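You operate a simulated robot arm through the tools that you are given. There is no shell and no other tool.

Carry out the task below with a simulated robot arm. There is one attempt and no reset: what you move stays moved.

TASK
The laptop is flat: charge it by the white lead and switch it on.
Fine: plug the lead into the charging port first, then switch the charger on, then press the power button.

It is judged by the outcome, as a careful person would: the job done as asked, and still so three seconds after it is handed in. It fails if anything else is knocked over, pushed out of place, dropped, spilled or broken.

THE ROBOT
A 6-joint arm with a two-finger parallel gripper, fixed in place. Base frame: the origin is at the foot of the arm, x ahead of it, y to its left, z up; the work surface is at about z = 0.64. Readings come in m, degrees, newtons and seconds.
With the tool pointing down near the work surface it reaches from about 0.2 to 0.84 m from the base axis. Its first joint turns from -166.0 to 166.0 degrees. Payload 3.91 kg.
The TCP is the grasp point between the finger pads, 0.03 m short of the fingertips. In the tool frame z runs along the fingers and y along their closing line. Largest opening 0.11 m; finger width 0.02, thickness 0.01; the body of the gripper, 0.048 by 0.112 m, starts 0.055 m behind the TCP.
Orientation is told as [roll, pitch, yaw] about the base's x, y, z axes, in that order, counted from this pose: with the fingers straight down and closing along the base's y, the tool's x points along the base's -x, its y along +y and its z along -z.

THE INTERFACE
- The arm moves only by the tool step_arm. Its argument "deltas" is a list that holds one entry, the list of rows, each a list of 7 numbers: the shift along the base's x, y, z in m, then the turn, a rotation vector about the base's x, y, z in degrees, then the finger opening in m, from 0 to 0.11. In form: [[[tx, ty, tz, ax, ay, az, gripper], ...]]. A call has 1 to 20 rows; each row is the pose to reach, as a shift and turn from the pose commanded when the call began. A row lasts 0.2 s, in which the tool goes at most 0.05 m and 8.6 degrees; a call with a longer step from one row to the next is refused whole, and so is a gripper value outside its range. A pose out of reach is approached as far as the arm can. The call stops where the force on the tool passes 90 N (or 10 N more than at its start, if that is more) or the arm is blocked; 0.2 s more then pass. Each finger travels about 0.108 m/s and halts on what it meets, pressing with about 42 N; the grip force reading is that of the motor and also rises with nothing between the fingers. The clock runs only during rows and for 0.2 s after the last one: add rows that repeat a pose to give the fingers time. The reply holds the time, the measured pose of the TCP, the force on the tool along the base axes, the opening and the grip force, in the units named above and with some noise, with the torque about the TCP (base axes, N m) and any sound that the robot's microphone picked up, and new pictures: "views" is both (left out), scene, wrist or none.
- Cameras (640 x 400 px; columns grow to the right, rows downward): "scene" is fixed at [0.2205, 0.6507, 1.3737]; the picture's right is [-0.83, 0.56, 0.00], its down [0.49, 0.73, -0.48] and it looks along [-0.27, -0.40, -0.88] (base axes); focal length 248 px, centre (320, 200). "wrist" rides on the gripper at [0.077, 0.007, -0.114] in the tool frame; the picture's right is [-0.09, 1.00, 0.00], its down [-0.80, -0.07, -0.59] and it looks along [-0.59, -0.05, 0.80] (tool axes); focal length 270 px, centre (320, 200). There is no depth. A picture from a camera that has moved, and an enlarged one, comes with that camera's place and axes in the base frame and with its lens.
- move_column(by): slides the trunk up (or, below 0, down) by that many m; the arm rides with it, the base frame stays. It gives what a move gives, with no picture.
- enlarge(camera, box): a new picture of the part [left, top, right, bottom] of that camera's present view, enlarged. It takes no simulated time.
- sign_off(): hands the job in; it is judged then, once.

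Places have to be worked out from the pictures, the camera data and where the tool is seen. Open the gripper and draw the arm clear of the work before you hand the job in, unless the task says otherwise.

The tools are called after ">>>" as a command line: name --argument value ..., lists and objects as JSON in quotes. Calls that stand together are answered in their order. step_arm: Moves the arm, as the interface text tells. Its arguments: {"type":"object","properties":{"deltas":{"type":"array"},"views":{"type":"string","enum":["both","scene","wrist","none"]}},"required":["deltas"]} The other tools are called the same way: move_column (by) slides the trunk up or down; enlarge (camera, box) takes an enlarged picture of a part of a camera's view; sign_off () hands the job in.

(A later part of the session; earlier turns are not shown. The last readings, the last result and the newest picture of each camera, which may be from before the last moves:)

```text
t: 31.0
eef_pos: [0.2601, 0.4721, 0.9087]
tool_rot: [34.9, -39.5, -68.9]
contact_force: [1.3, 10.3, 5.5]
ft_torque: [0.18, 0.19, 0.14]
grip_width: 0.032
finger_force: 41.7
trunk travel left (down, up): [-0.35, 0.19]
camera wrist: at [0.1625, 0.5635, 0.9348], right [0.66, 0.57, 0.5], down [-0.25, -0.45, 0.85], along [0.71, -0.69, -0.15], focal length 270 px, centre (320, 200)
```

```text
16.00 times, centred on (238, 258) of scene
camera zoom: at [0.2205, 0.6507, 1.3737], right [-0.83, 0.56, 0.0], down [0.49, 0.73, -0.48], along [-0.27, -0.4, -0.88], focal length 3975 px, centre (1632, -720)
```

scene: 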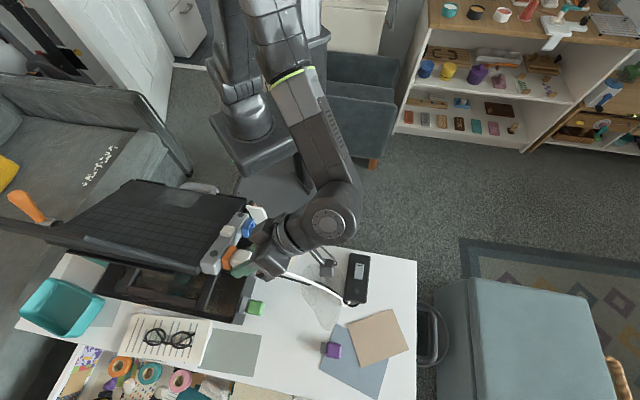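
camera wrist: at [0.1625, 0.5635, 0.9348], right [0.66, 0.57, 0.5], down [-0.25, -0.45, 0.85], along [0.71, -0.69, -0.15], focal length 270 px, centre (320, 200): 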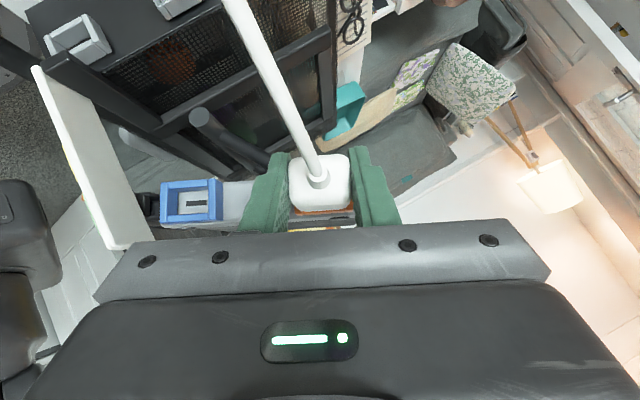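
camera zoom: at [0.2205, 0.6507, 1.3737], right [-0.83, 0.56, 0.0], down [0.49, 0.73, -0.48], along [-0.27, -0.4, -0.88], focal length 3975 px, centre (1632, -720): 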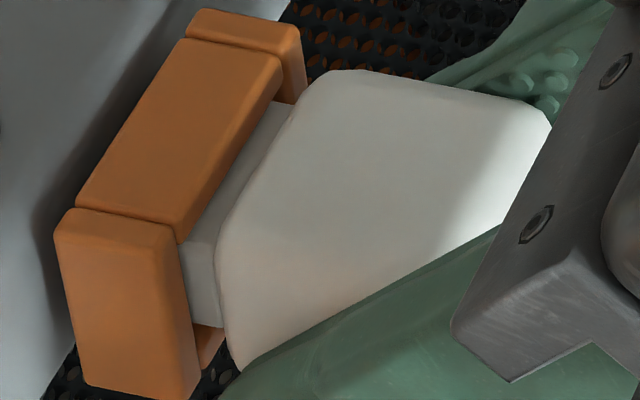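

It stays seated; there is a small sideways strain. I relieve it with a 1 mm shift, then open the fingers gradually.

>>> step_arm --deltas '[[[0, 0.0013, 0.0004, 0, 0, 0, 0.02], [0, 0.0013, 0.0004, 0, 0, 0, 0.02]]]' --views "none"

>>> step_arm --deltas '[[[0, 0, 0, 0, 0, 0, 0.034], [0, 0, 0, 0, 0, 0, 0.038], [0, 0, 0, 0, 0, 0, 0.045], [0, 0, 0, 0, 0, 0, 0.055], [0, 0, 0, 0, 0, 0, 0.06], [0, 0, 0, 0, 0, 0, 0.06]]]'

>>> enlarge --camera "scene" --box '[218, 238, 266, 282]'

>>> enlarge --camera "wrist" --box '[250, 140, 390, 240]'

```text
t: 31.6
eef_pos: [0.2617, 0.4702, 0.91]
tool_rot: [34.8, -39.6, -69.0]
contact_force: [4.9, 0.3, 1.0]
ft_torque: [0.03, 0.15, -0.05]
grip_width: 0.0321
finger_force: 42.1
trunk travel left (down, up): [-0.35, 0.19]
```

```text
t: 33.0
eef_pos: [0.2599, 0.4726, 0.9087]
tool_rot: [34.9, -39.5, -68.8]
contact_force: [0.6, -0.9, -0.5]
ft_torque: [-0.02, -0.01, -0.01]
grip_width: 0.06
finger_force: 0.1
trunk travel left (down, up): [-0.35, 0.19]
camera wrist: at [0.1615, 0.5645, 0.9354], right [0.66, 0.57, 0.5], down [-0.25, -0.45, 0.85], along [0.71, -0.69, -0.16], focal length 270 px, centre (320, 200)
```

scene: 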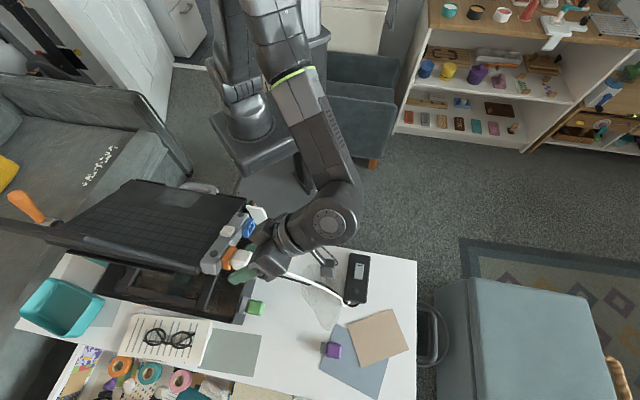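
wrist: 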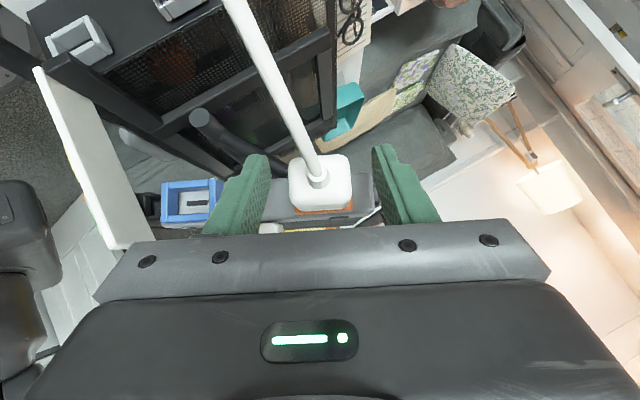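

```text
9.09 times, centred on (242, 260) of scene
camera zoom: at [0.2205, 0.6507, 1.3737], right [-0.83, 0.56, 0.0], down [0.49, 0.73, -0.48], along [-0.27, -0.4, -0.88], focal length 2259 px, centre (1029, -346)
```

zoom: 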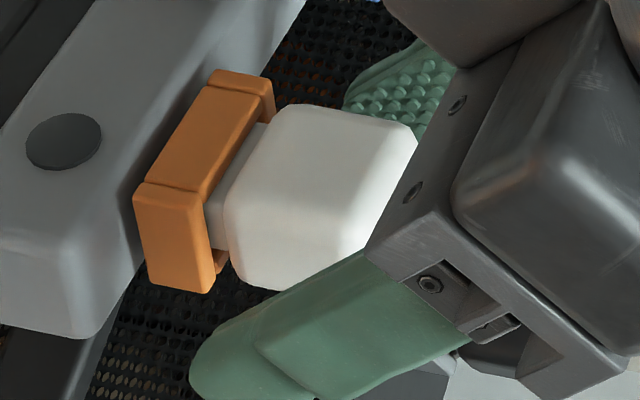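

```text
4.00 times, centred on (320, 190) of wrist
camera zoom: at [0.1615, 0.5645, 0.9354], right [0.66, 0.57, 0.5], down [-0.25, -0.45, 0.85], along [0.71, -0.69, -0.16], focal length 1081 px, centre (320, 240)
```

zoom: 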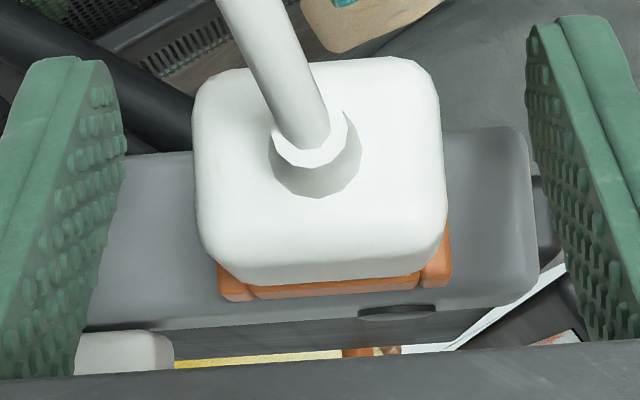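

The plug is in the orange port and stays by itself. I back the gripper straight off along its fingers.

>>> step_arm --deltas '[[[-0.011, 0.004, 0.0095, 0, 0, 0, 0.06], [-0.022, 0.0085, 0.019, 0, 0, 0, 0.06], [-0.0325, 0.0125, 0.0285, 0, 0, 0, 0.06], [-0.043, 0.017, 0.038, 0, 0, 0, 0.06], [-0.054, 0.021, 0.0475, 0, 0, 0, 0.06], [-0.0648, 0.0251, 0.0571, 0, 0, 0, 0.06], [-0.0648, 0.0251, 0.0571, 0, 0, 0, 0.06]]]'

>>> enlarge --camera "scene" --box '[205, 215, 285, 285]'

>>> enlarge --camera "wrist" --box '[230, 120, 410, 240]'

```text
t: 34.6
eef_pos: [0.1949, 0.4981, 0.9667]
tool_rot: [34.9, -39.5, -68.9]
contact_force: [0.1, -0.5, -0.5]
ft_torque: [-0.02, -0.03, -0.01]
grip_width: 0.0597
finger_force: 0.1
trunk travel left (down, up): [-0.35, 0.19]
camera wrist: at [0.0961, 0.5897, 0.9927], right [0.66, 0.57, 0.5], down [-0.25, -0.45, 0.85], along [0.71, -0.69, -0.15], focal length 270 px, centre (320, 200)
```

scene: 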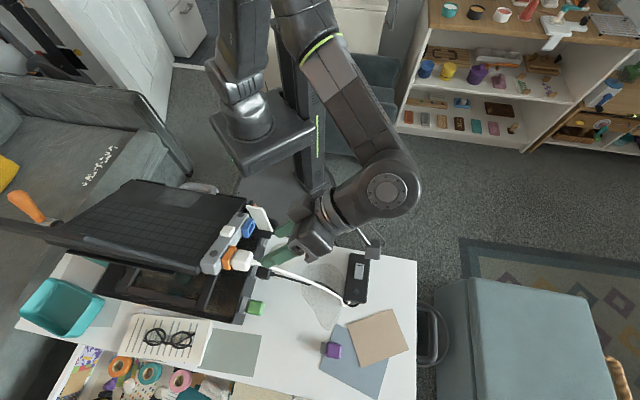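
wrist: 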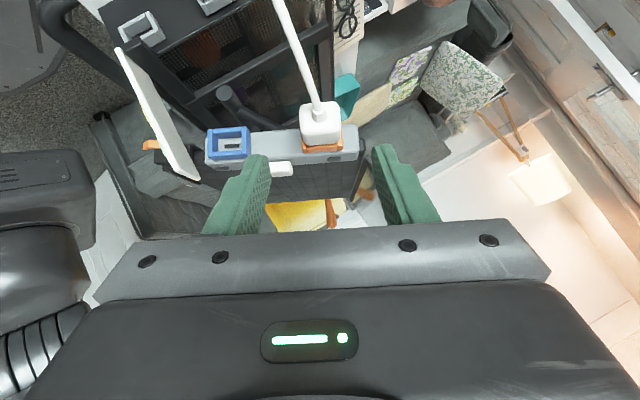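

```text
5.71 times, centred on (245, 250) of scene
camera zoom: at [0.2205, 0.6507, 1.3737], right [-0.83, 0.56, 0.0], down [0.49, 0.73, -0.48], along [-0.27, -0.4, -0.88], focal length 1420 px, centre (749, -86)
```

zoom: 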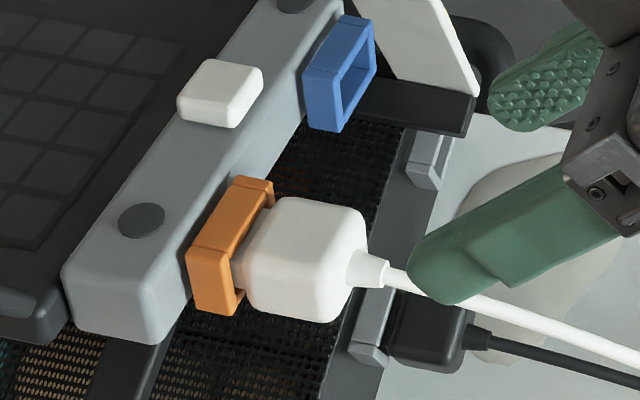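

```text
3.33 times, centred on (320, 180) of wrist
camera zoom: at [0.0961, 0.5897, 0.9927], right [0.66, 0.57, 0.5], down [-0.25, -0.45, 0.85], along [0.71, -0.69, -0.15], focal length 901 px, centre (320, 267)
```

zoom: 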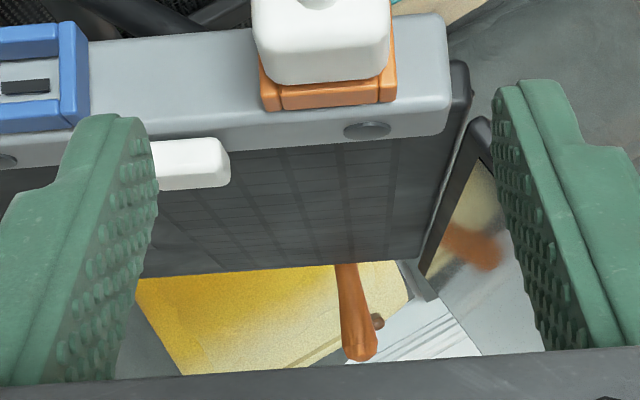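

The plug holds. Next is the charger: its rocker centre triangulates to about (0.045, 0.582, 0.686). I withdraw, undo the roll and tilt, and bring the camera over it for a close look at which end is "on".

>>> step_arm --deltas '[[[-0.008, 0.005, 0.005, -4, 4, 0, 0.06], [-0.016, 0.01, 0.01, -8, 8, 0, 0.06], [-0.024, 0.015, 0.015, -12, 12, 0, 0.06], [-0.032, 0.02, 0.02, -16, 16, 0, 0.06], [-0.0396, 0.0255, 0.023, -18.53, 18.53, 0, 0.06], [-0.0396, 0.0255, 0.023, -18.53, 18.53, 0, 0.06]]]' --views "none"

>>> step_arm --deltas '[[[-0.014, 0.006, 0, 5.3, 5.3, 0, 0.05], [-0.028, 0.012, -0.01, 10.6, 10.6, 0, 0.04], [-0.042, 0.018, -0.03, 15.9, 15.9, 0, 0.03], [-0.056, 0.024, -0.05, 21.2, 21.2, 0, 0.02], [-0.07, 0.03, -0.075, 26.5, 26.5, 0, 0.01], [-0.084, 0.036, -0.1, 31.8, 31.8, 0, 0.0], [-0.1, 0.04, -0.12, 31.8, 31.8, 0, 0.0], [-0.1, 0.04, -0.12, 31.8, 31.8, 0, 0.0]]]'

```text
t: 36.0
eef_pos: [0.1553, 0.5239, 0.9893]
tool_rot: [-0.1, -45.2, -44.8]
contact_force: [0.5, -0.3, -1.2]
ft_torque: [0.02, -0.02, 0.0]
grip_width: 0.0598
finger_force: 0.1
trunk travel left (down, up): [-0.35, 0.19]
```

```text
t: 37.8
eef_pos: [0.0545, 0.5633, 0.8698]
tool_rot: [0.0, -0.2, -45.1]
contact_force: [-0.2, 0.3, -0.8]
ft_torque: [-0.01, 0.03, 0.01]
grip_width: 0.0
finger_force: 37.8
trunk travel left (down, up): [-0.35, 0.19]
camera wrist: at [0.0071, 0.6229, 0.9837], right [0.77, 0.64, 0.0], down [0.52, -0.62, 0.6], along [0.38, -0.46, -0.8], focal length 270 px, centre (320, 200)
```

scene: 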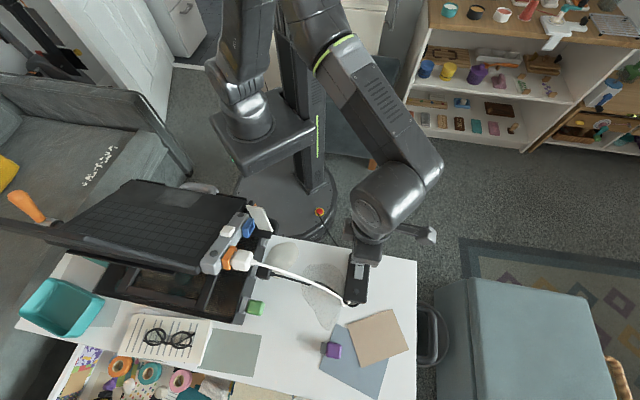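
wrist: 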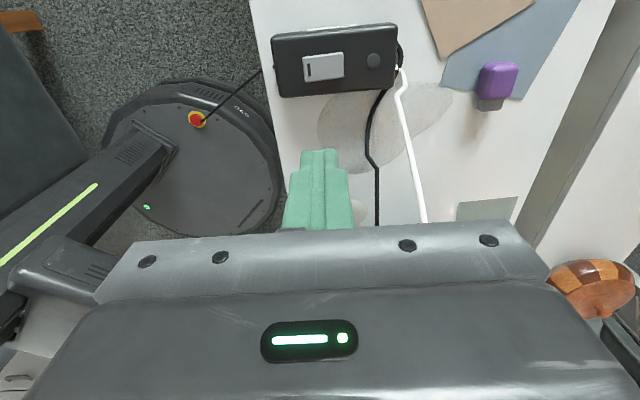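

>>> enlarge --camera "wrist" --box '[265, 15, 415, 105]'

>>> enlarge --camera "wrist" --box '[295, 45, 350, 90]'

>>> enlarge --camera "scene" --box '[195, 205, 295, 290]'

```text
4.27 times, centred on (340, 60) of wrist
camera zoom: at [0.0071, 0.6229, 0.9837], right [0.77, 0.64, 0.0], down [0.52, -0.62, 0.6], along [0.38, -0.46, -0.8], focal length 1153 px, centre (235, 797)
```

zoom: 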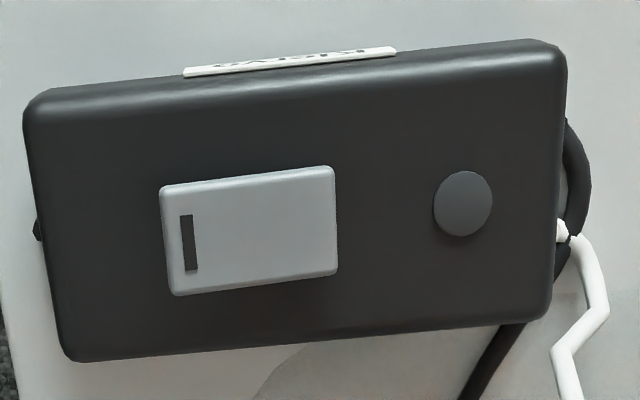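

```text
8.89 times, centred on (322, 68) of wrist
camera zoom: at [0.0071, 0.6229, 0.9837], right [0.77, 0.64, 0.0], down [0.52, -0.62, 0.6], along [0.38, -0.46, -0.8], focal length 2402 px, centre (298, 1378)
```

zoom: 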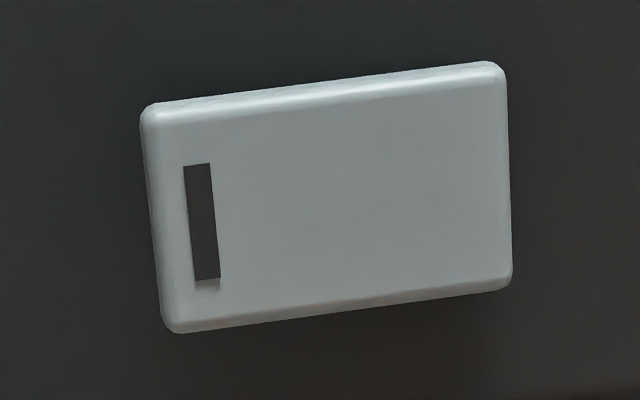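

```text
4.71 times, centred on (245, 248) of scene
camera zoom: at [0.2205, 0.6507, 1.3737], right [-0.83, 0.56, 0.0], down [0.49, 0.73, -0.48], along [-0.27, -0.4, -0.88], focal length 1169 px, centre (673, -24)
```

zoom: 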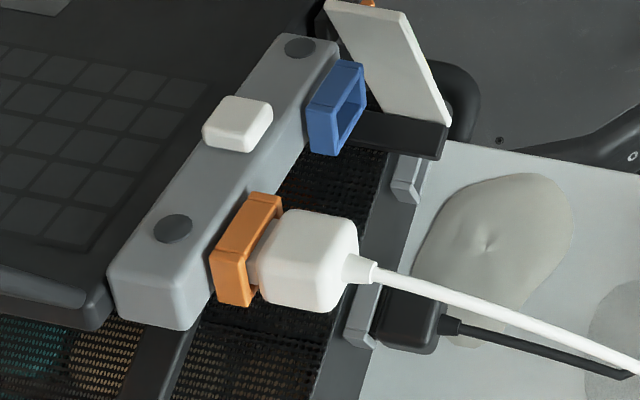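

There is a white label plate on the charger's outer side that I had not seen. I move back and down to read it.

>>> step_arm --deltas '[[[-0.0123, 0.016, 0, -2.8, -2.8, 0, 0.0], [-0.0246, 0.032, -0.015, -5.7, -5.7, 0, 0.0], [-0.037, 0.048, -0.035, -8.5, -8.5, 0, 0.0], [-0.0492, 0.064, -0.058, -11.3, -11.3, 0, 0.0], [-0.0615, 0.0799, -0.08, -14.14, -14.14, 0, 0.0], [-0.0615, 0.0799, -0.08, -14.14, -14.14, 0, 0.0]]]'

```text
t: 39.2
eef_pos: [-0.0055, 0.6441, 0.7898]
tool_rot: [-0.1, -20.2, -45.0]
contact_force: [0.4, -0.3, -0.1]
ft_torque: [0.02, 0.0, 0.0]
grip_width: 0.0001
finger_force: 37.7
trunk travel left (down, up): [-0.35, 0.19]
camera wrist: at [-0.0786, 0.7273, 0.8694], right [0.76, 0.65, 0.03], down [0.34, -0.44, 0.83], along [0.55, -0.63, -0.55], focal length 270 px, centre (320, 200)
```

scene: 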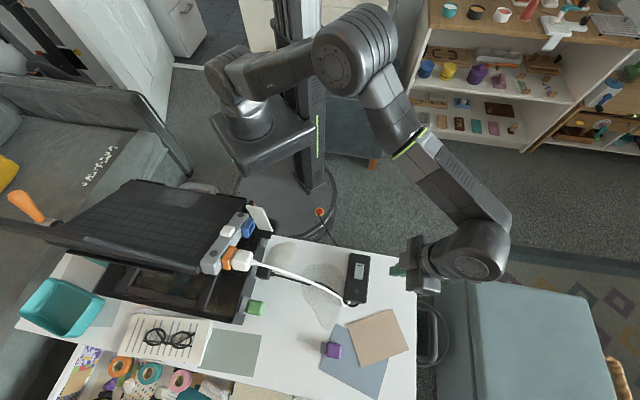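
wrist: 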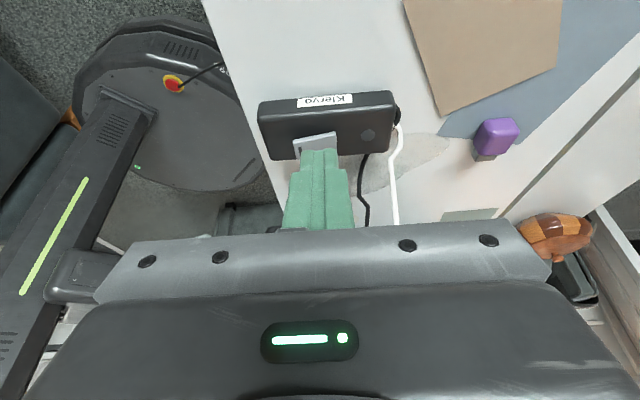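

>>> enlarge --camera "wrist" --box '[250, 80, 410, 170]'

>>> enlarge --camera "wrist" --box '[290, 88, 360, 112]'

```text
4.00 times, centred on (330, 125) of wrist
camera zoom: at [-0.0786, 0.7273, 0.8694], right [0.76, 0.65, 0.03], down [0.34, -0.44, 0.83], along [0.55, -0.63, -0.55], focal length 1081 px, centre (280, 500)
```

zoom: 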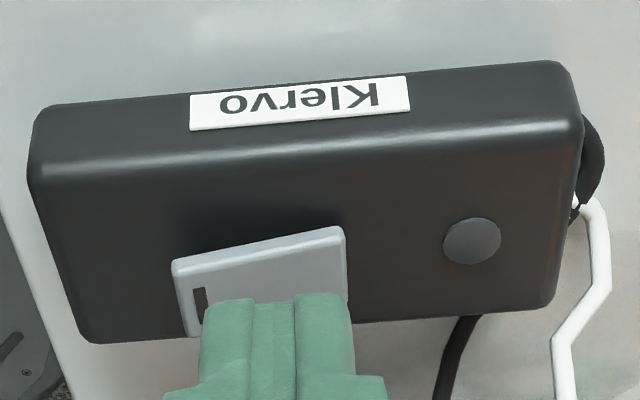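

```text
9.14 times, centred on (325, 100) of wrist
camera zoom: at [-0.0786, 0.7273, 0.8694], right [0.76, 0.65, 0.03], down [0.34, -0.44, 0.83], along [0.55, -0.63, -0.55], focal length 2471 px, centre (274, 1114)
```

zoom: 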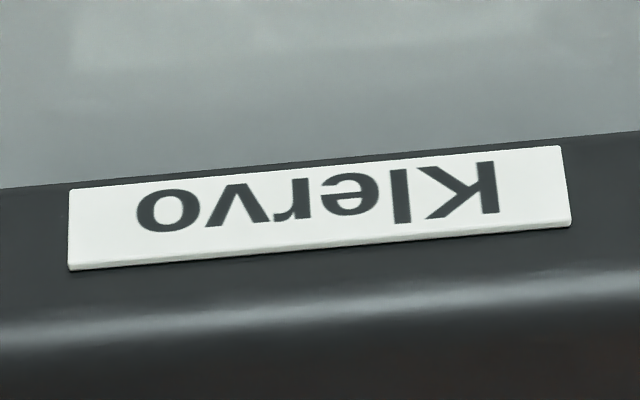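

The label is a brand name, "Klervo". Another item of that make in the room might show its convention, so I scan the surroundings.

>>> enlarge --camera "scene" --box '[400, 0, 640, 150]'

>>> enlarge --camera "scene" --box '[430, 0, 540, 70]'

>>> enlarge --camera "scene" --box '[530, 0, 640, 70]'

>>> enlarge --camera "scene" --box '[400, 70, 530, 150]'

>>> enlarge --camera "scene" --box '[540, 60, 640, 150]'

>>> enlarge --camera "scene" --box '[410, 40, 580, 110]'

```text
2.67 times, centred on (520, 75) of scene
camera zoom: at [0.2205, 0.6507, 1.3737], right [-0.83, 0.56, 0.0], down [0.49, 0.73, -0.48], along [-0.27, -0.4, -0.88], focal length 662 px, centre (-213, 533)
```

zoom: 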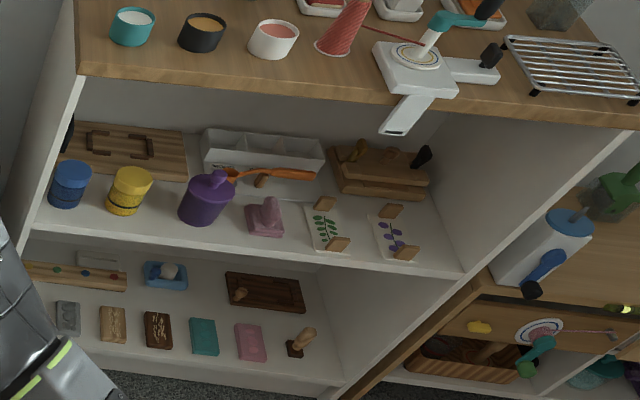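

```text
5.71 times, centred on (485, 35) of scene
camera zoom: at [0.2205, 0.6507, 1.3737], right [-0.83, 0.56, 0.0], down [0.49, 0.73, -0.48], along [-0.27, -0.4, -0.88], focal length 1420 px, centre (-623, 1143)
```

zoom: 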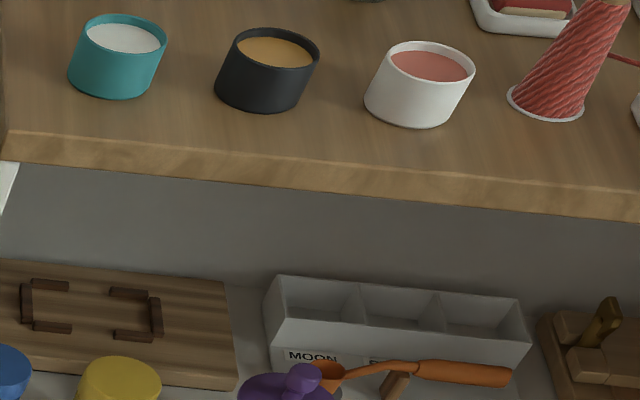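

```text
5.71 times, centred on (585, 35) of scene
camera zoom: at [0.2205, 0.6507, 1.3737], right [-0.83, 0.56, 0.0], down [0.49, 0.73, -0.48], along [-0.27, -0.4, -0.88], focal length 1420 px, centre (-1194, 1143)
```

zoom: 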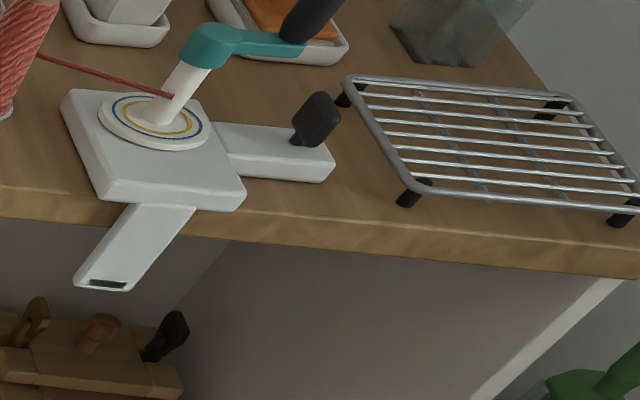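

```text
4.92 times, centred on (465, 110) of scene
camera zoom: at [0.2205, 0.6507, 1.3737], right [-0.83, 0.56, 0.0], down [0.49, 0.73, -0.48], along [-0.27, -0.4, -0.88], focal length 1223 px, centre (-394, 643)
```

zoom: 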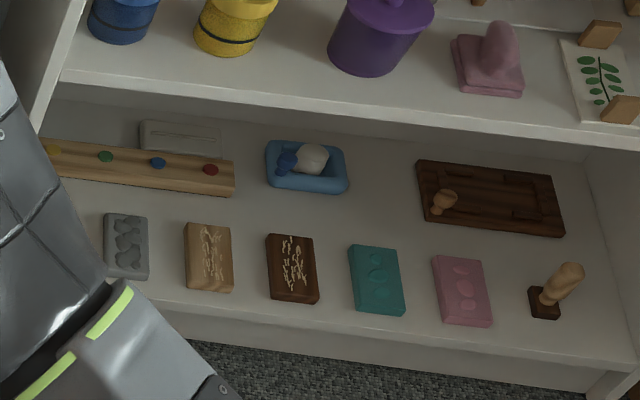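

```text
4.44 times, centred on (590, 105) of scene
camera zoom: at [0.2205, 0.6507, 1.3737], right [-0.83, 0.56, 0.0], down [0.49, 0.73, -0.48], along [-0.27, -0.4, -0.88], focal length 1104 px, centre (-880, 622)
```

zoom: 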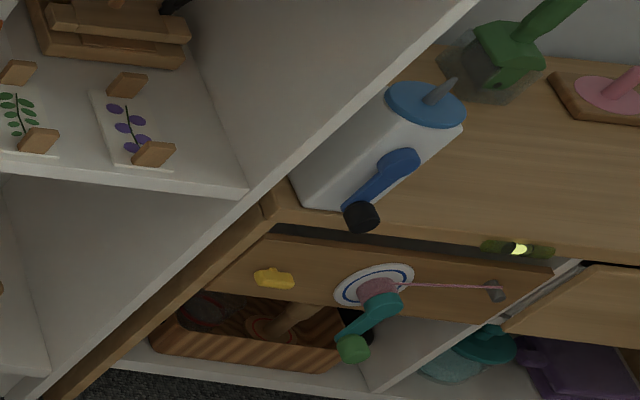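

```text
3.76 times, centred on (495, 75) of scene
camera zoom: at [0.2205, 0.6507, 1.3737], right [-0.83, 0.56, 0.0], down [0.49, 0.73, -0.48], along [-0.27, -0.4, -0.88], focal length 935 px, centre (-339, 671)
```

zoom: 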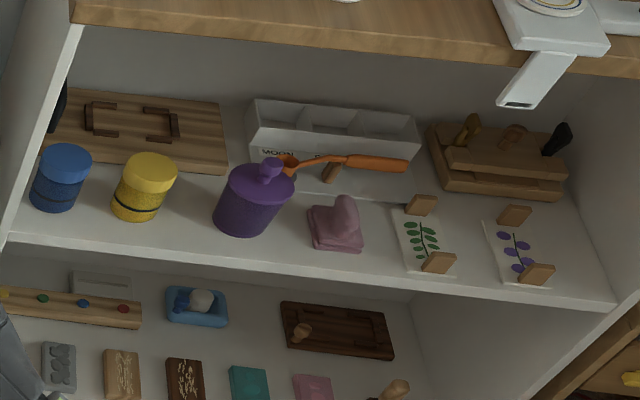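

Decoration only. The rocker's marked (−w) end stands higher than its other end, so pressing the marked end should switch it on. I bring the closed fingertips upright above that end, at about (0.034, 0.570).

>>> step_arm --deltas '[[[0.01, -0.019, 0, 3.6, 3.6, 0, 0.0], [0.02, -0.037, -0.003, 7.2, 7.2, 0, 0.0], [0.03, -0.056, -0.008, 10.8, 10.8, 0, 0.0], [0.0394, -0.0742, -0.015, 14.28, 14.28, 0, 0.0], [0.0394, -0.0742, -0.015, 14.28, 14.28, 0, 0.0]]]'

>>> enlarge --camera "scene" --box '[325, 225, 405, 310]'

>>> enlarge --camera "wrist" --box '[230, 80, 430, 240]'

```text
t: 40.4
eef_pos: [0.0339, 0.5689, 0.7733]
tool_rot: [0.0, 0.0, -45.0]
contact_force: [-0.3, -0.3, -0.3]
ft_torque: [0.01, -0.04, 0.02]
grip_width: 0.0
finger_force: 37.4
trunk travel left (down, up): [-0.35, 0.19]
camera wrist: at [-0.0144, 0.6281, 0.8882], right [0.77, 0.64, 0.0], down [0.52, -0.62, 0.59], along [0.38, -0.46, -0.8], focal length 270 px, centre (320, 200)
```

scene: 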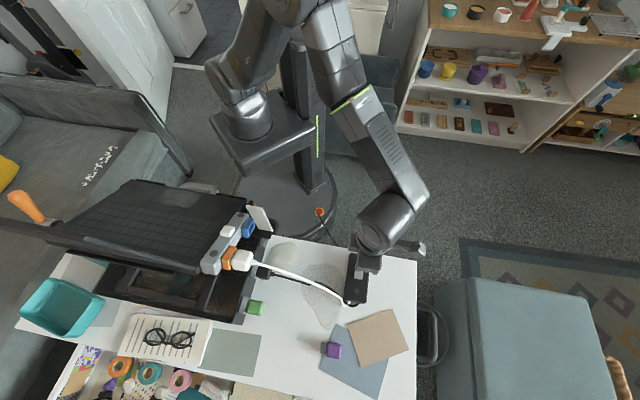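
wrist: 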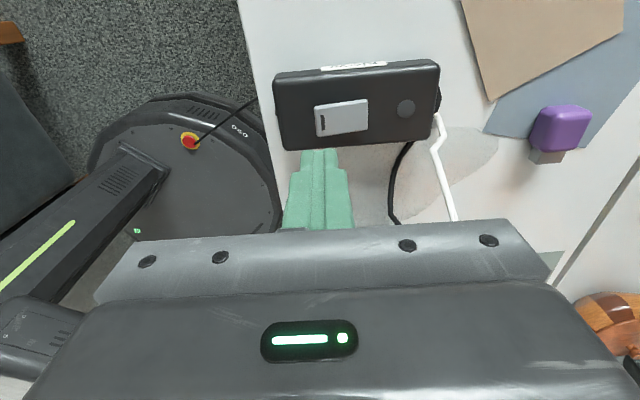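

```text
4.71 times, centred on (365, 268) of scene
camera zoom: at [0.2205, 0.6507, 1.3737], right [-0.83, 0.56, 0.0], down [0.49, 0.73, -0.48], along [-0.27, -0.4, -0.88], focal length 1169 px, centre (108, -118)
```

zoom: 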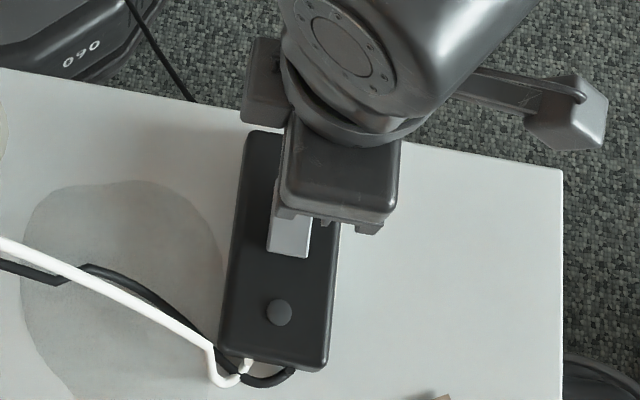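

```text
2.50 times, centred on (330, 160) of wrist
camera zoom: at [-0.0144, 0.6281, 0.8882], right [0.77, 0.64, 0.0], down [0.52, -0.62, 0.59], along [0.38, -0.46, -0.8], focal length 676 px, centre (295, 300)
```

zoom: 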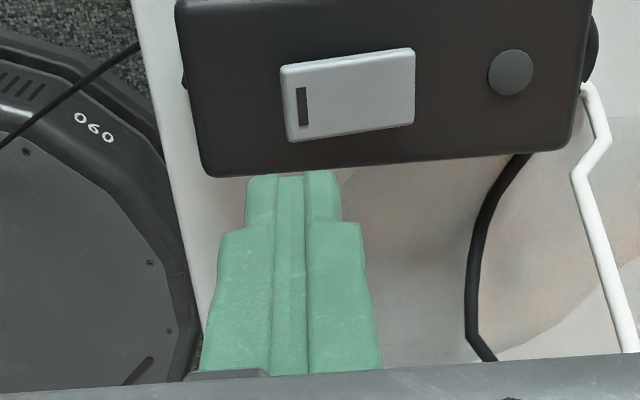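

The mark is at about (0.035, 0.573); I centre over it (3 mm shift) and lower until just above the rocker.

>>> step_arm --deltas '[[[0.0007, 0.0035, -0.015, 0, 0, 0, 0.0], [0.0007, 0.0035, -0.03, 0, 0, 0, 0.0], [0.0007, 0.0035, -0.04, 0, 0, 0, 0.0], [0.0007, 0.0035, -0.047, 0, 0, 0, 0.0], [0.0007, 0.0035, -0.047, 0, 0, 0, 0.0]]]'

>>> enlarge --camera "wrist" --box '[230, 80, 430, 240]'

```text
t: 41.6
eef_pos: [0.0332, 0.5733, 0.7272]
tool_rot: [-0.1, 0.0, -45.0]
contact_force: [0.3, 0.1, -0.2]
ft_torque: [0.01, 0.01, -0.02]
grip_width: 0.0
finger_force: 37.9
trunk travel left (down, up): [-0.35, 0.19]
camera wrist: at [-0.0145, 0.632, 0.8416], right [0.77, 0.64, 0.0], down [0.52, -0.62, 0.59], along [0.38, -0.46, -0.8], focal length 270 px, centre (320, 200)
```

scene: 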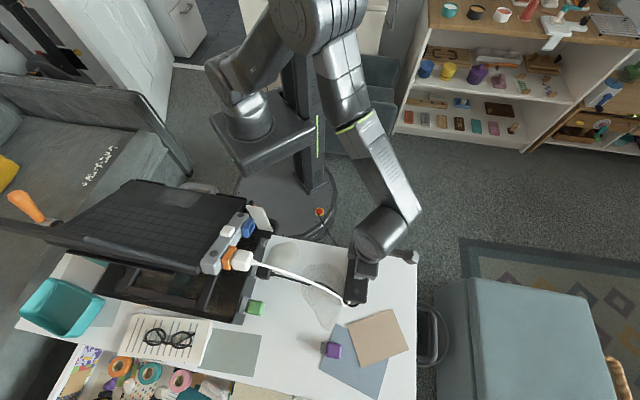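
wrist: 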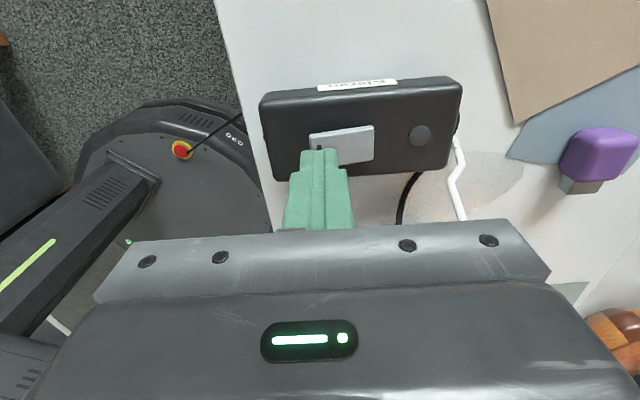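

```text
2.50 times, centred on (330, 160) of wrist
camera zoom: at [-0.0145, 0.632, 0.8416], right [0.77, 0.64, 0.0], down [0.52, -0.62, 0.59], along [0.38, -0.46, -0.8], focal length 676 px, centre (295, 300)
```

zoom: 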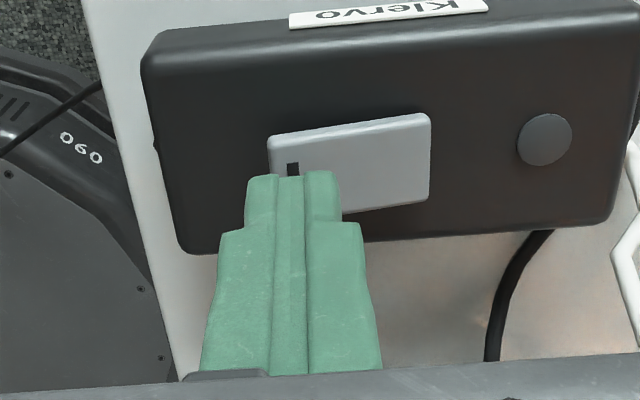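

The tips are right over the mark; I press down slowly a few millimetres.

>>> step_arm --deltas '[[[0, 0, -0.002, 0, 0, 0, 0.0], [0, 0, -0.004, 0, 0, 0, 0.0], [0, 0, -0.006, 0, 0, 0, 0.0], [0, 0, -0.008, 0, 0, 0, 0.0], [0, 0, -0.008, 0, 0, 0, 0.0]]]' --views "wrist"

>>> enlarge --camera "wrist" --box '[230, 80, 430, 240]'

```text
t: 42.8
eef_pos: [0.034, 0.5726, 0.7196]
tool_rot: [0.0, 0.0, -45.0]
contact_force: [0.0, -0.4, 0.8]
ft_torque: [-0.01, 0.02, -0.01]
grip_width: 0.0003
finger_force: 37.0
trunk travel left (down, up): [-0.35, 0.19]
camera wrist: at [-0.0141, 0.6315, 0.8336], right [0.77, 0.64, 0.0], down [0.52, -0.62, 0.59], along [0.38, -0.46, -0.8], focal length 270 px, centre (320, 200)
```

wrist: 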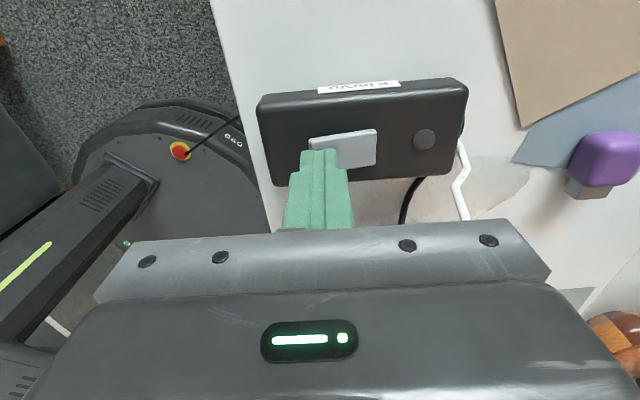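

```text
2.50 times, centred on (330, 160) of wrist
camera zoom: at [-0.0141, 0.6315, 0.8336], right [0.77, 0.64, 0.0], down [0.52, -0.62, 0.59], along [0.38, -0.46, -0.8], focal length 676 px, centre (295, 300)
```

zoom: 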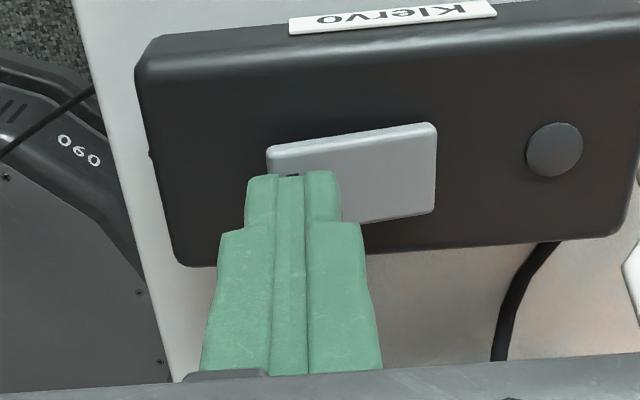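

Still light contact at most (0.8 N) with tips at z ≈ 0.690. I keep pressing down in small steps.

>>> step_arm --deltas '[[[0, 0, -0.0015, 0, 0, 0, 0.0], [0, 0, -0.003, 0, 0, 0, 0.0], [0, 0, -0.0045, 0, 0, 0, 0.0], [0, 0, -0.006, 0, 0, 0, 0.0], [0, 0, -0.006, 0, 0, 0, 0.0]]]' --views "wrist"

>>> enlarge --camera "wrist" --box '[230, 80, 430, 240]'

```text
t: 44.0
eef_pos: [0.034, 0.5729, 0.7128]
tool_rot: [0.0, 0.0, -45.0]
contact_force: [0.1, 0.9, -0.5]
ft_torque: [-0.02, 0.01, -0.01]
grip_width: 0.0
finger_force: 37.7
trunk travel left (down, up): [-0.35, 0.19]
camera wrist: at [-0.0141, 0.6319, 0.8273], right [0.77, 0.64, 0.0], down [0.52, -0.62, 0.59], along [0.38, -0.46, -0.8], focal length 270 px, centre (320, 200)
```

wrist: 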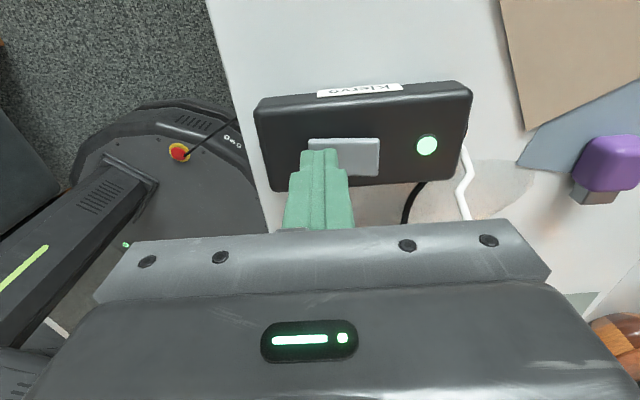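

```text
2.50 times, centred on (330, 160) of wrist
camera zoom: at [-0.0141, 0.6319, 0.8273], right [0.77, 0.64, 0.0], down [0.52, -0.62, 0.59], along [0.38, -0.46, -0.8], focal length 676 px, centre (295, 300)
```

zoom: 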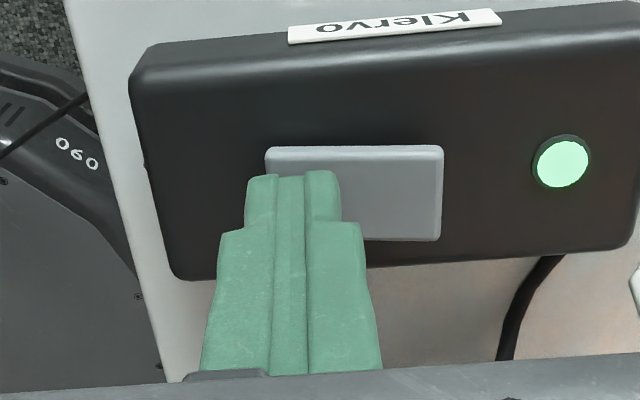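

The charger lamp is lit green, so the charger is on. I lift clear and check the laptop's lamps.

>>> step_arm --deltas '[[[0, 0, 0.01, 0, 0, 0, 0.0], [0, 0, 0.04, 0, 0, 0, 0.0], [0, 0, 0.08, 0, 0, 0, 0.0], [0, 0, 0.12, 0, 0, 0, 0.0], [0, 0, 0.16, 0, 0, 0, 0.0], [0, 0, 0.16, 0, 0, 0, 0.0]]]'

>>> enlarge --camera "scene" --box '[195, 205, 295, 290]'

>>> enlarge --camera "scene" --box '[325, 240, 389, 310]'

```text
t: 45.4
eef_pos: [0.034, 0.5717, 0.8744]
tool_rot: [-0.1, 0.0, -45.0]
contact_force: [-0.2, 0.1, -0.8]
ft_torque: [0.01, -0.03, -0.01]
grip_width: 0.0
finger_force: 37.6
trunk travel left (down, up): [-0.35, 0.19]
camera wrist: at [-0.0143, 0.6312, 0.9883], right [0.77, 0.64, 0.0], down [0.52, -0.62, 0.59], along [0.38, -0.46, -0.8], focal length 270 px, centre (320, 200)
```

scene: 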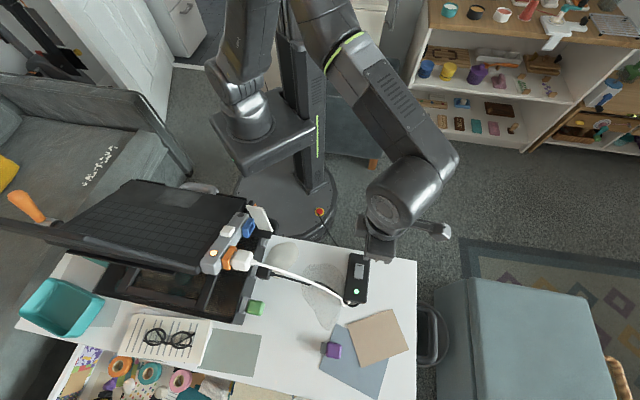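
wrist: 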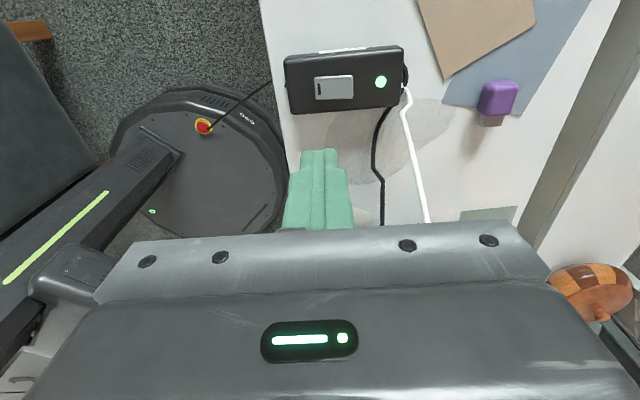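

```text
4.71 times, centred on (245, 248) of scene
camera zoom: at [0.2205, 0.6507, 1.3737], right [-0.83, 0.56, 0.0], down [0.49, 0.73, -0.48], along [-0.27, -0.4, -0.88], focal length 1169 px, centre (673, -24)
```

zoom: 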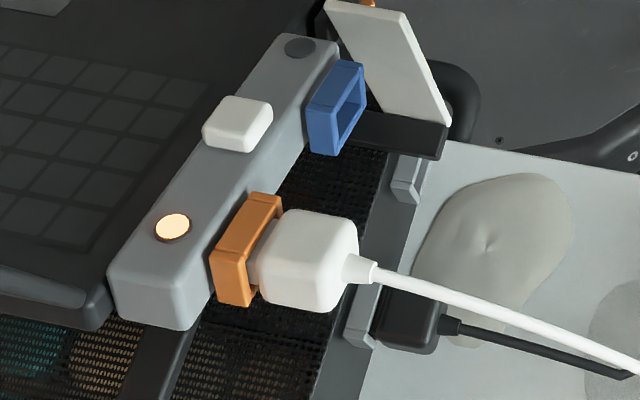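

```text
5.71 times, centred on (357, 275) of scene
camera zoom: at [0.2205, 0.6507, 1.3737], right [-0.83, 0.56, 0.0], down [0.49, 0.73, -0.48], along [-0.27, -0.4, -0.88], focal length 1420 px, centre (109, -229)
```

zoom: 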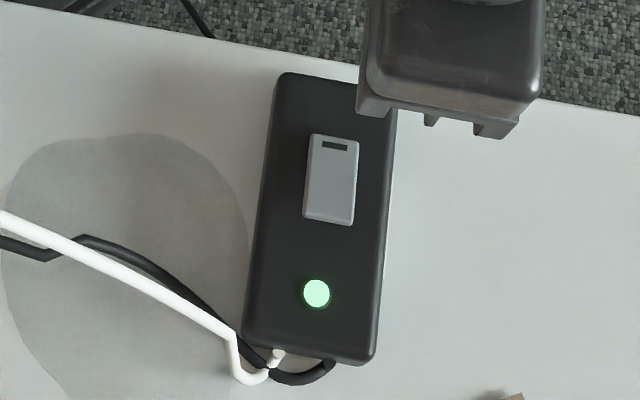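

The lamp beside the orange port now glows: it was the charging port and the laptop is charging. Next the white power button, whose top I place at about (0.269, 0.395, 0.911), tilted 26° with the laptop; I rise, roll the closed fingers to be square to it, and move over it.

>>> step_arm --deltas '[[[0, 0, 0.025, 4, -4, 0, 0.0], [0, 0, 0.05, 8, -8, 0, 0.0], [0, 0, 0.075, 12, -12, 0, 0.0], [0, 0, 0.1, 16, -16, 0, 0.0], [0, 0, 0.125, 18.53, -18.53, 0, 0.0], [0, 0, 0.125, 18.53, -18.53, 0, 0.0]]]' --views "none"

>>> step_arm --deltas '[[[0.0304, -0.0284, 0, 0, 0, 0, 0.0], [0.0608, -0.0569, 0, 0, 0, 0, 0.0], [0.0912, -0.0853, 0, 0, 0, 0, 0.0], [0.1216, -0.1138, 0, 0, 0, 0, 0.0], [0.152, -0.1422, 0, 0, 0, 0, 0.0], [0.1824, -0.1706, -0.005, 0, 0, 0, 0.0], [0.2128, -0.1991, -0.015, 0, 0, 0, 0.0], [0.2128, -0.1991, -0.015, 0, 0, 0, 0.0]]]'

>>> enlarge --camera "scene" --box '[195, 185, 295, 285]'

>>> enlarge --camera "wrist" --box '[230, 100, 430, 240]'

```text
t: 46.8
eef_pos: [0.0332, 0.5734, 1.0003]
tool_rot: [26.4, 0.0, -45.0]
contact_force: [0.1, -1.1, -0.3]
ft_torque: [0.04, 0.01, -0.01]
grip_width: 0.0
finger_force: 37.8
trunk travel left (down, up): [-0.35, 0.19]
```

```text
t: 48.6
eef_pos: [0.2474, 0.3743, 0.9853]
tool_rot: [26.2, 0.1, -45.0]
contact_force: [0.4, 0.4, 0.0]
ft_torque: [-0.01, 0.01, -0.02]
grip_width: 0.0001
finger_force: 38.1
trunk travel left (down, up): [-0.35, 0.19]
camera wrist: at [0.1628, 0.3961, 1.0898], right [0.69, 0.57, 0.44], down [0.34, -0.8, 0.5], along [0.64, -0.2, -0.74], focal length 270 px, centre (320, 200)
```

scene: 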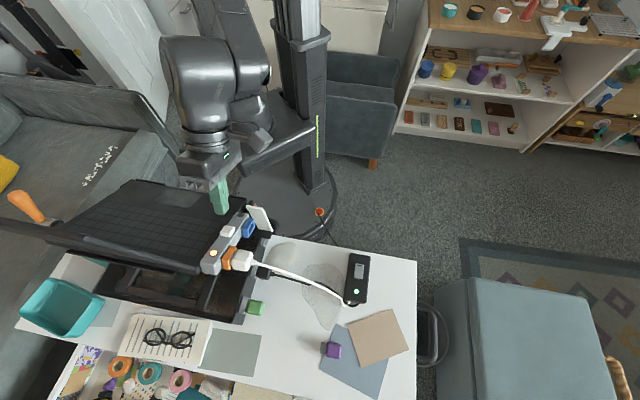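
wrist: 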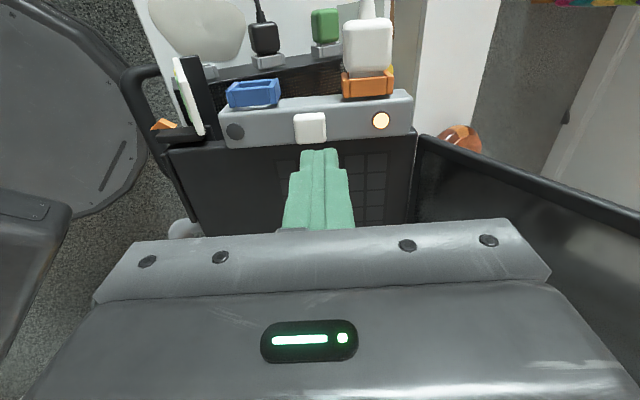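

```text
4.00 times, centred on (245, 235) of scene
camera zoom: at [0.2205, 0.6507, 1.3737], right [-0.83, 0.56, 0.0], down [0.49, 0.73, -0.48], along [-0.27, -0.4, -0.88], focal length 994 px, centre (620, 60)
```

zoom: 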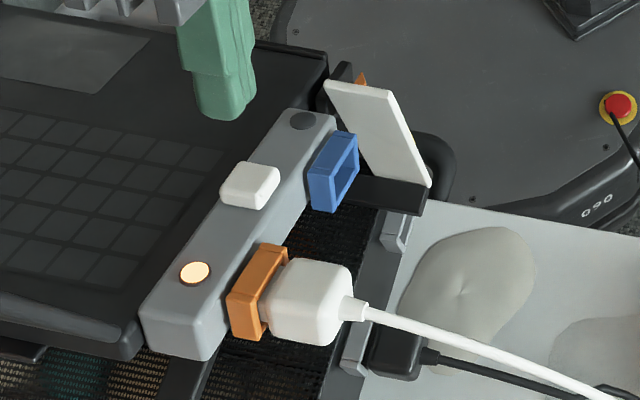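

```text
2.86 times, centred on (330, 170) of wrist
camera zoom: at [0.1628, 0.3961, 1.0898], right [0.69, 0.57, 0.44], down [0.34, -0.8, 0.5], along [0.64, -0.2, -0.74], focal length 772 px, centre (291, 286)
```

zoom: 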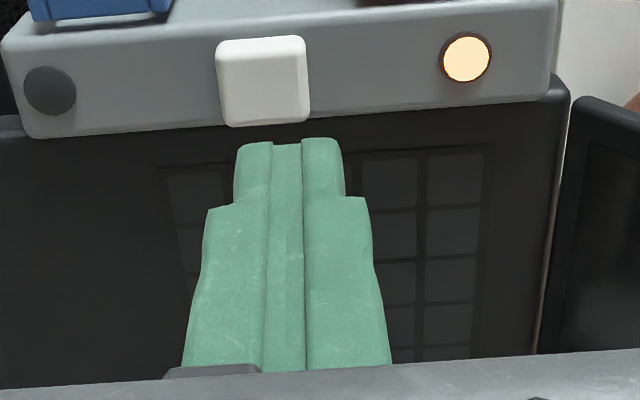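

The tool's roll matches the strip; the button centre is 6.5 mm to the −w side of the fingertip line and about 50 mm below the tips. I shift and descend 40 mm along the tilted normal.

>>> step_arm --deltas '[[[-0.0048, -0.0034, -0.0029, 0, 0, 0, 0.0], [-0.0017, -0.0003, -0.0118, 0, 0, 0, 0.0], [0.0014, 0.0028, -0.0208, 0, 0, 0, 0.0], [0.0045, 0.0059, -0.0298, 0, 0, 0, 0.0], [0.0077, 0.0091, -0.0388, 0, 0, 0, 0.0], [0.0077, 0.0091, -0.0388, 0, 0, 0, 0.0]]]'

>>> enlarge --camera "scene" --box '[195, 195, 275, 265]'

>>> enlarge --camera "wrist" --box '[230, 100, 430, 240]'

```text
t: 50.0
eef_pos: [0.2544, 0.3823, 0.9453]
tool_rot: [26.2, 0.1, -45.0]
contact_force: [-0.4, 1.0, 0.6]
ft_torque: [0.01, -0.02, 0.05]
grip_width: 0.0002
finger_force: 37.4
trunk travel left (down, up): [-0.35, 0.19]
camera wrist: at [0.1702, 0.4051, 1.0502], right [0.69, 0.57, 0.44], down [0.34, -0.8, 0.5], along [0.64, -0.2, -0.74], focal length 270 px, centre (320, 200)
```

scene: 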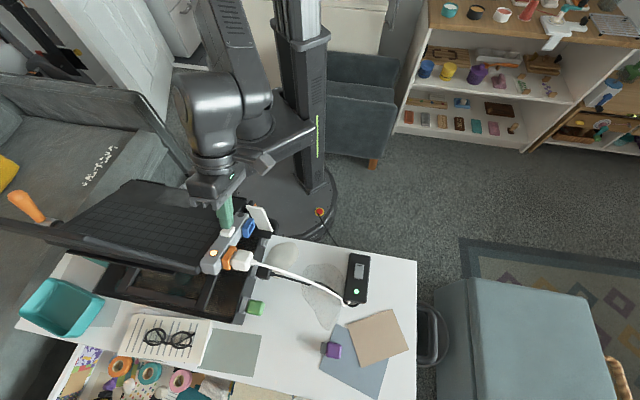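
wrist: 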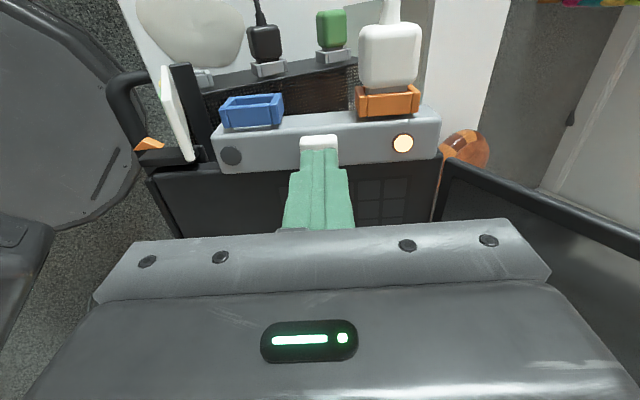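

```text
5.71 times, centred on (235, 230) of scene
camera zoom: at [0.2205, 0.6507, 1.3737], right [-0.83, 0.56, 0.0], down [0.49, 0.73, -0.48], along [-0.27, -0.4, -0.88], focal length 1420 px, centre (806, 29)
```

zoom: 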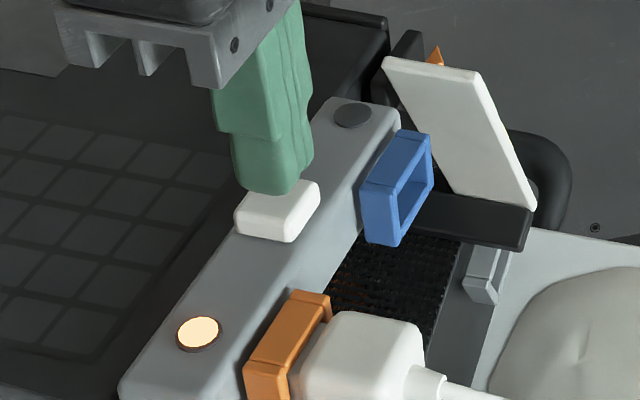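

```text
2.86 times, centred on (330, 170) of wrist
camera zoom: at [0.1702, 0.4051, 1.0502], right [0.69, 0.57, 0.44], down [0.34, -0.8, 0.5], along [0.64, -0.2, -0.74], focal length 772 px, centre (291, 286)
```

zoom: 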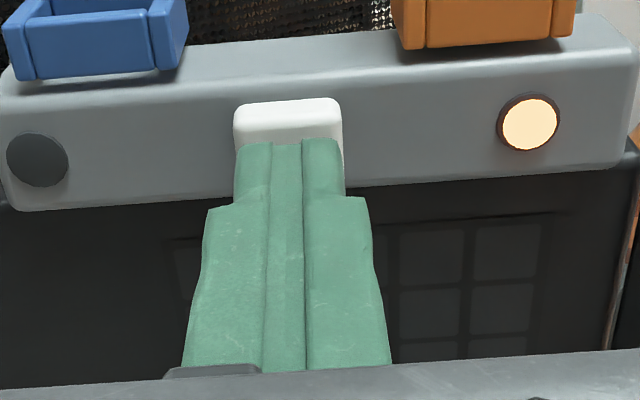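

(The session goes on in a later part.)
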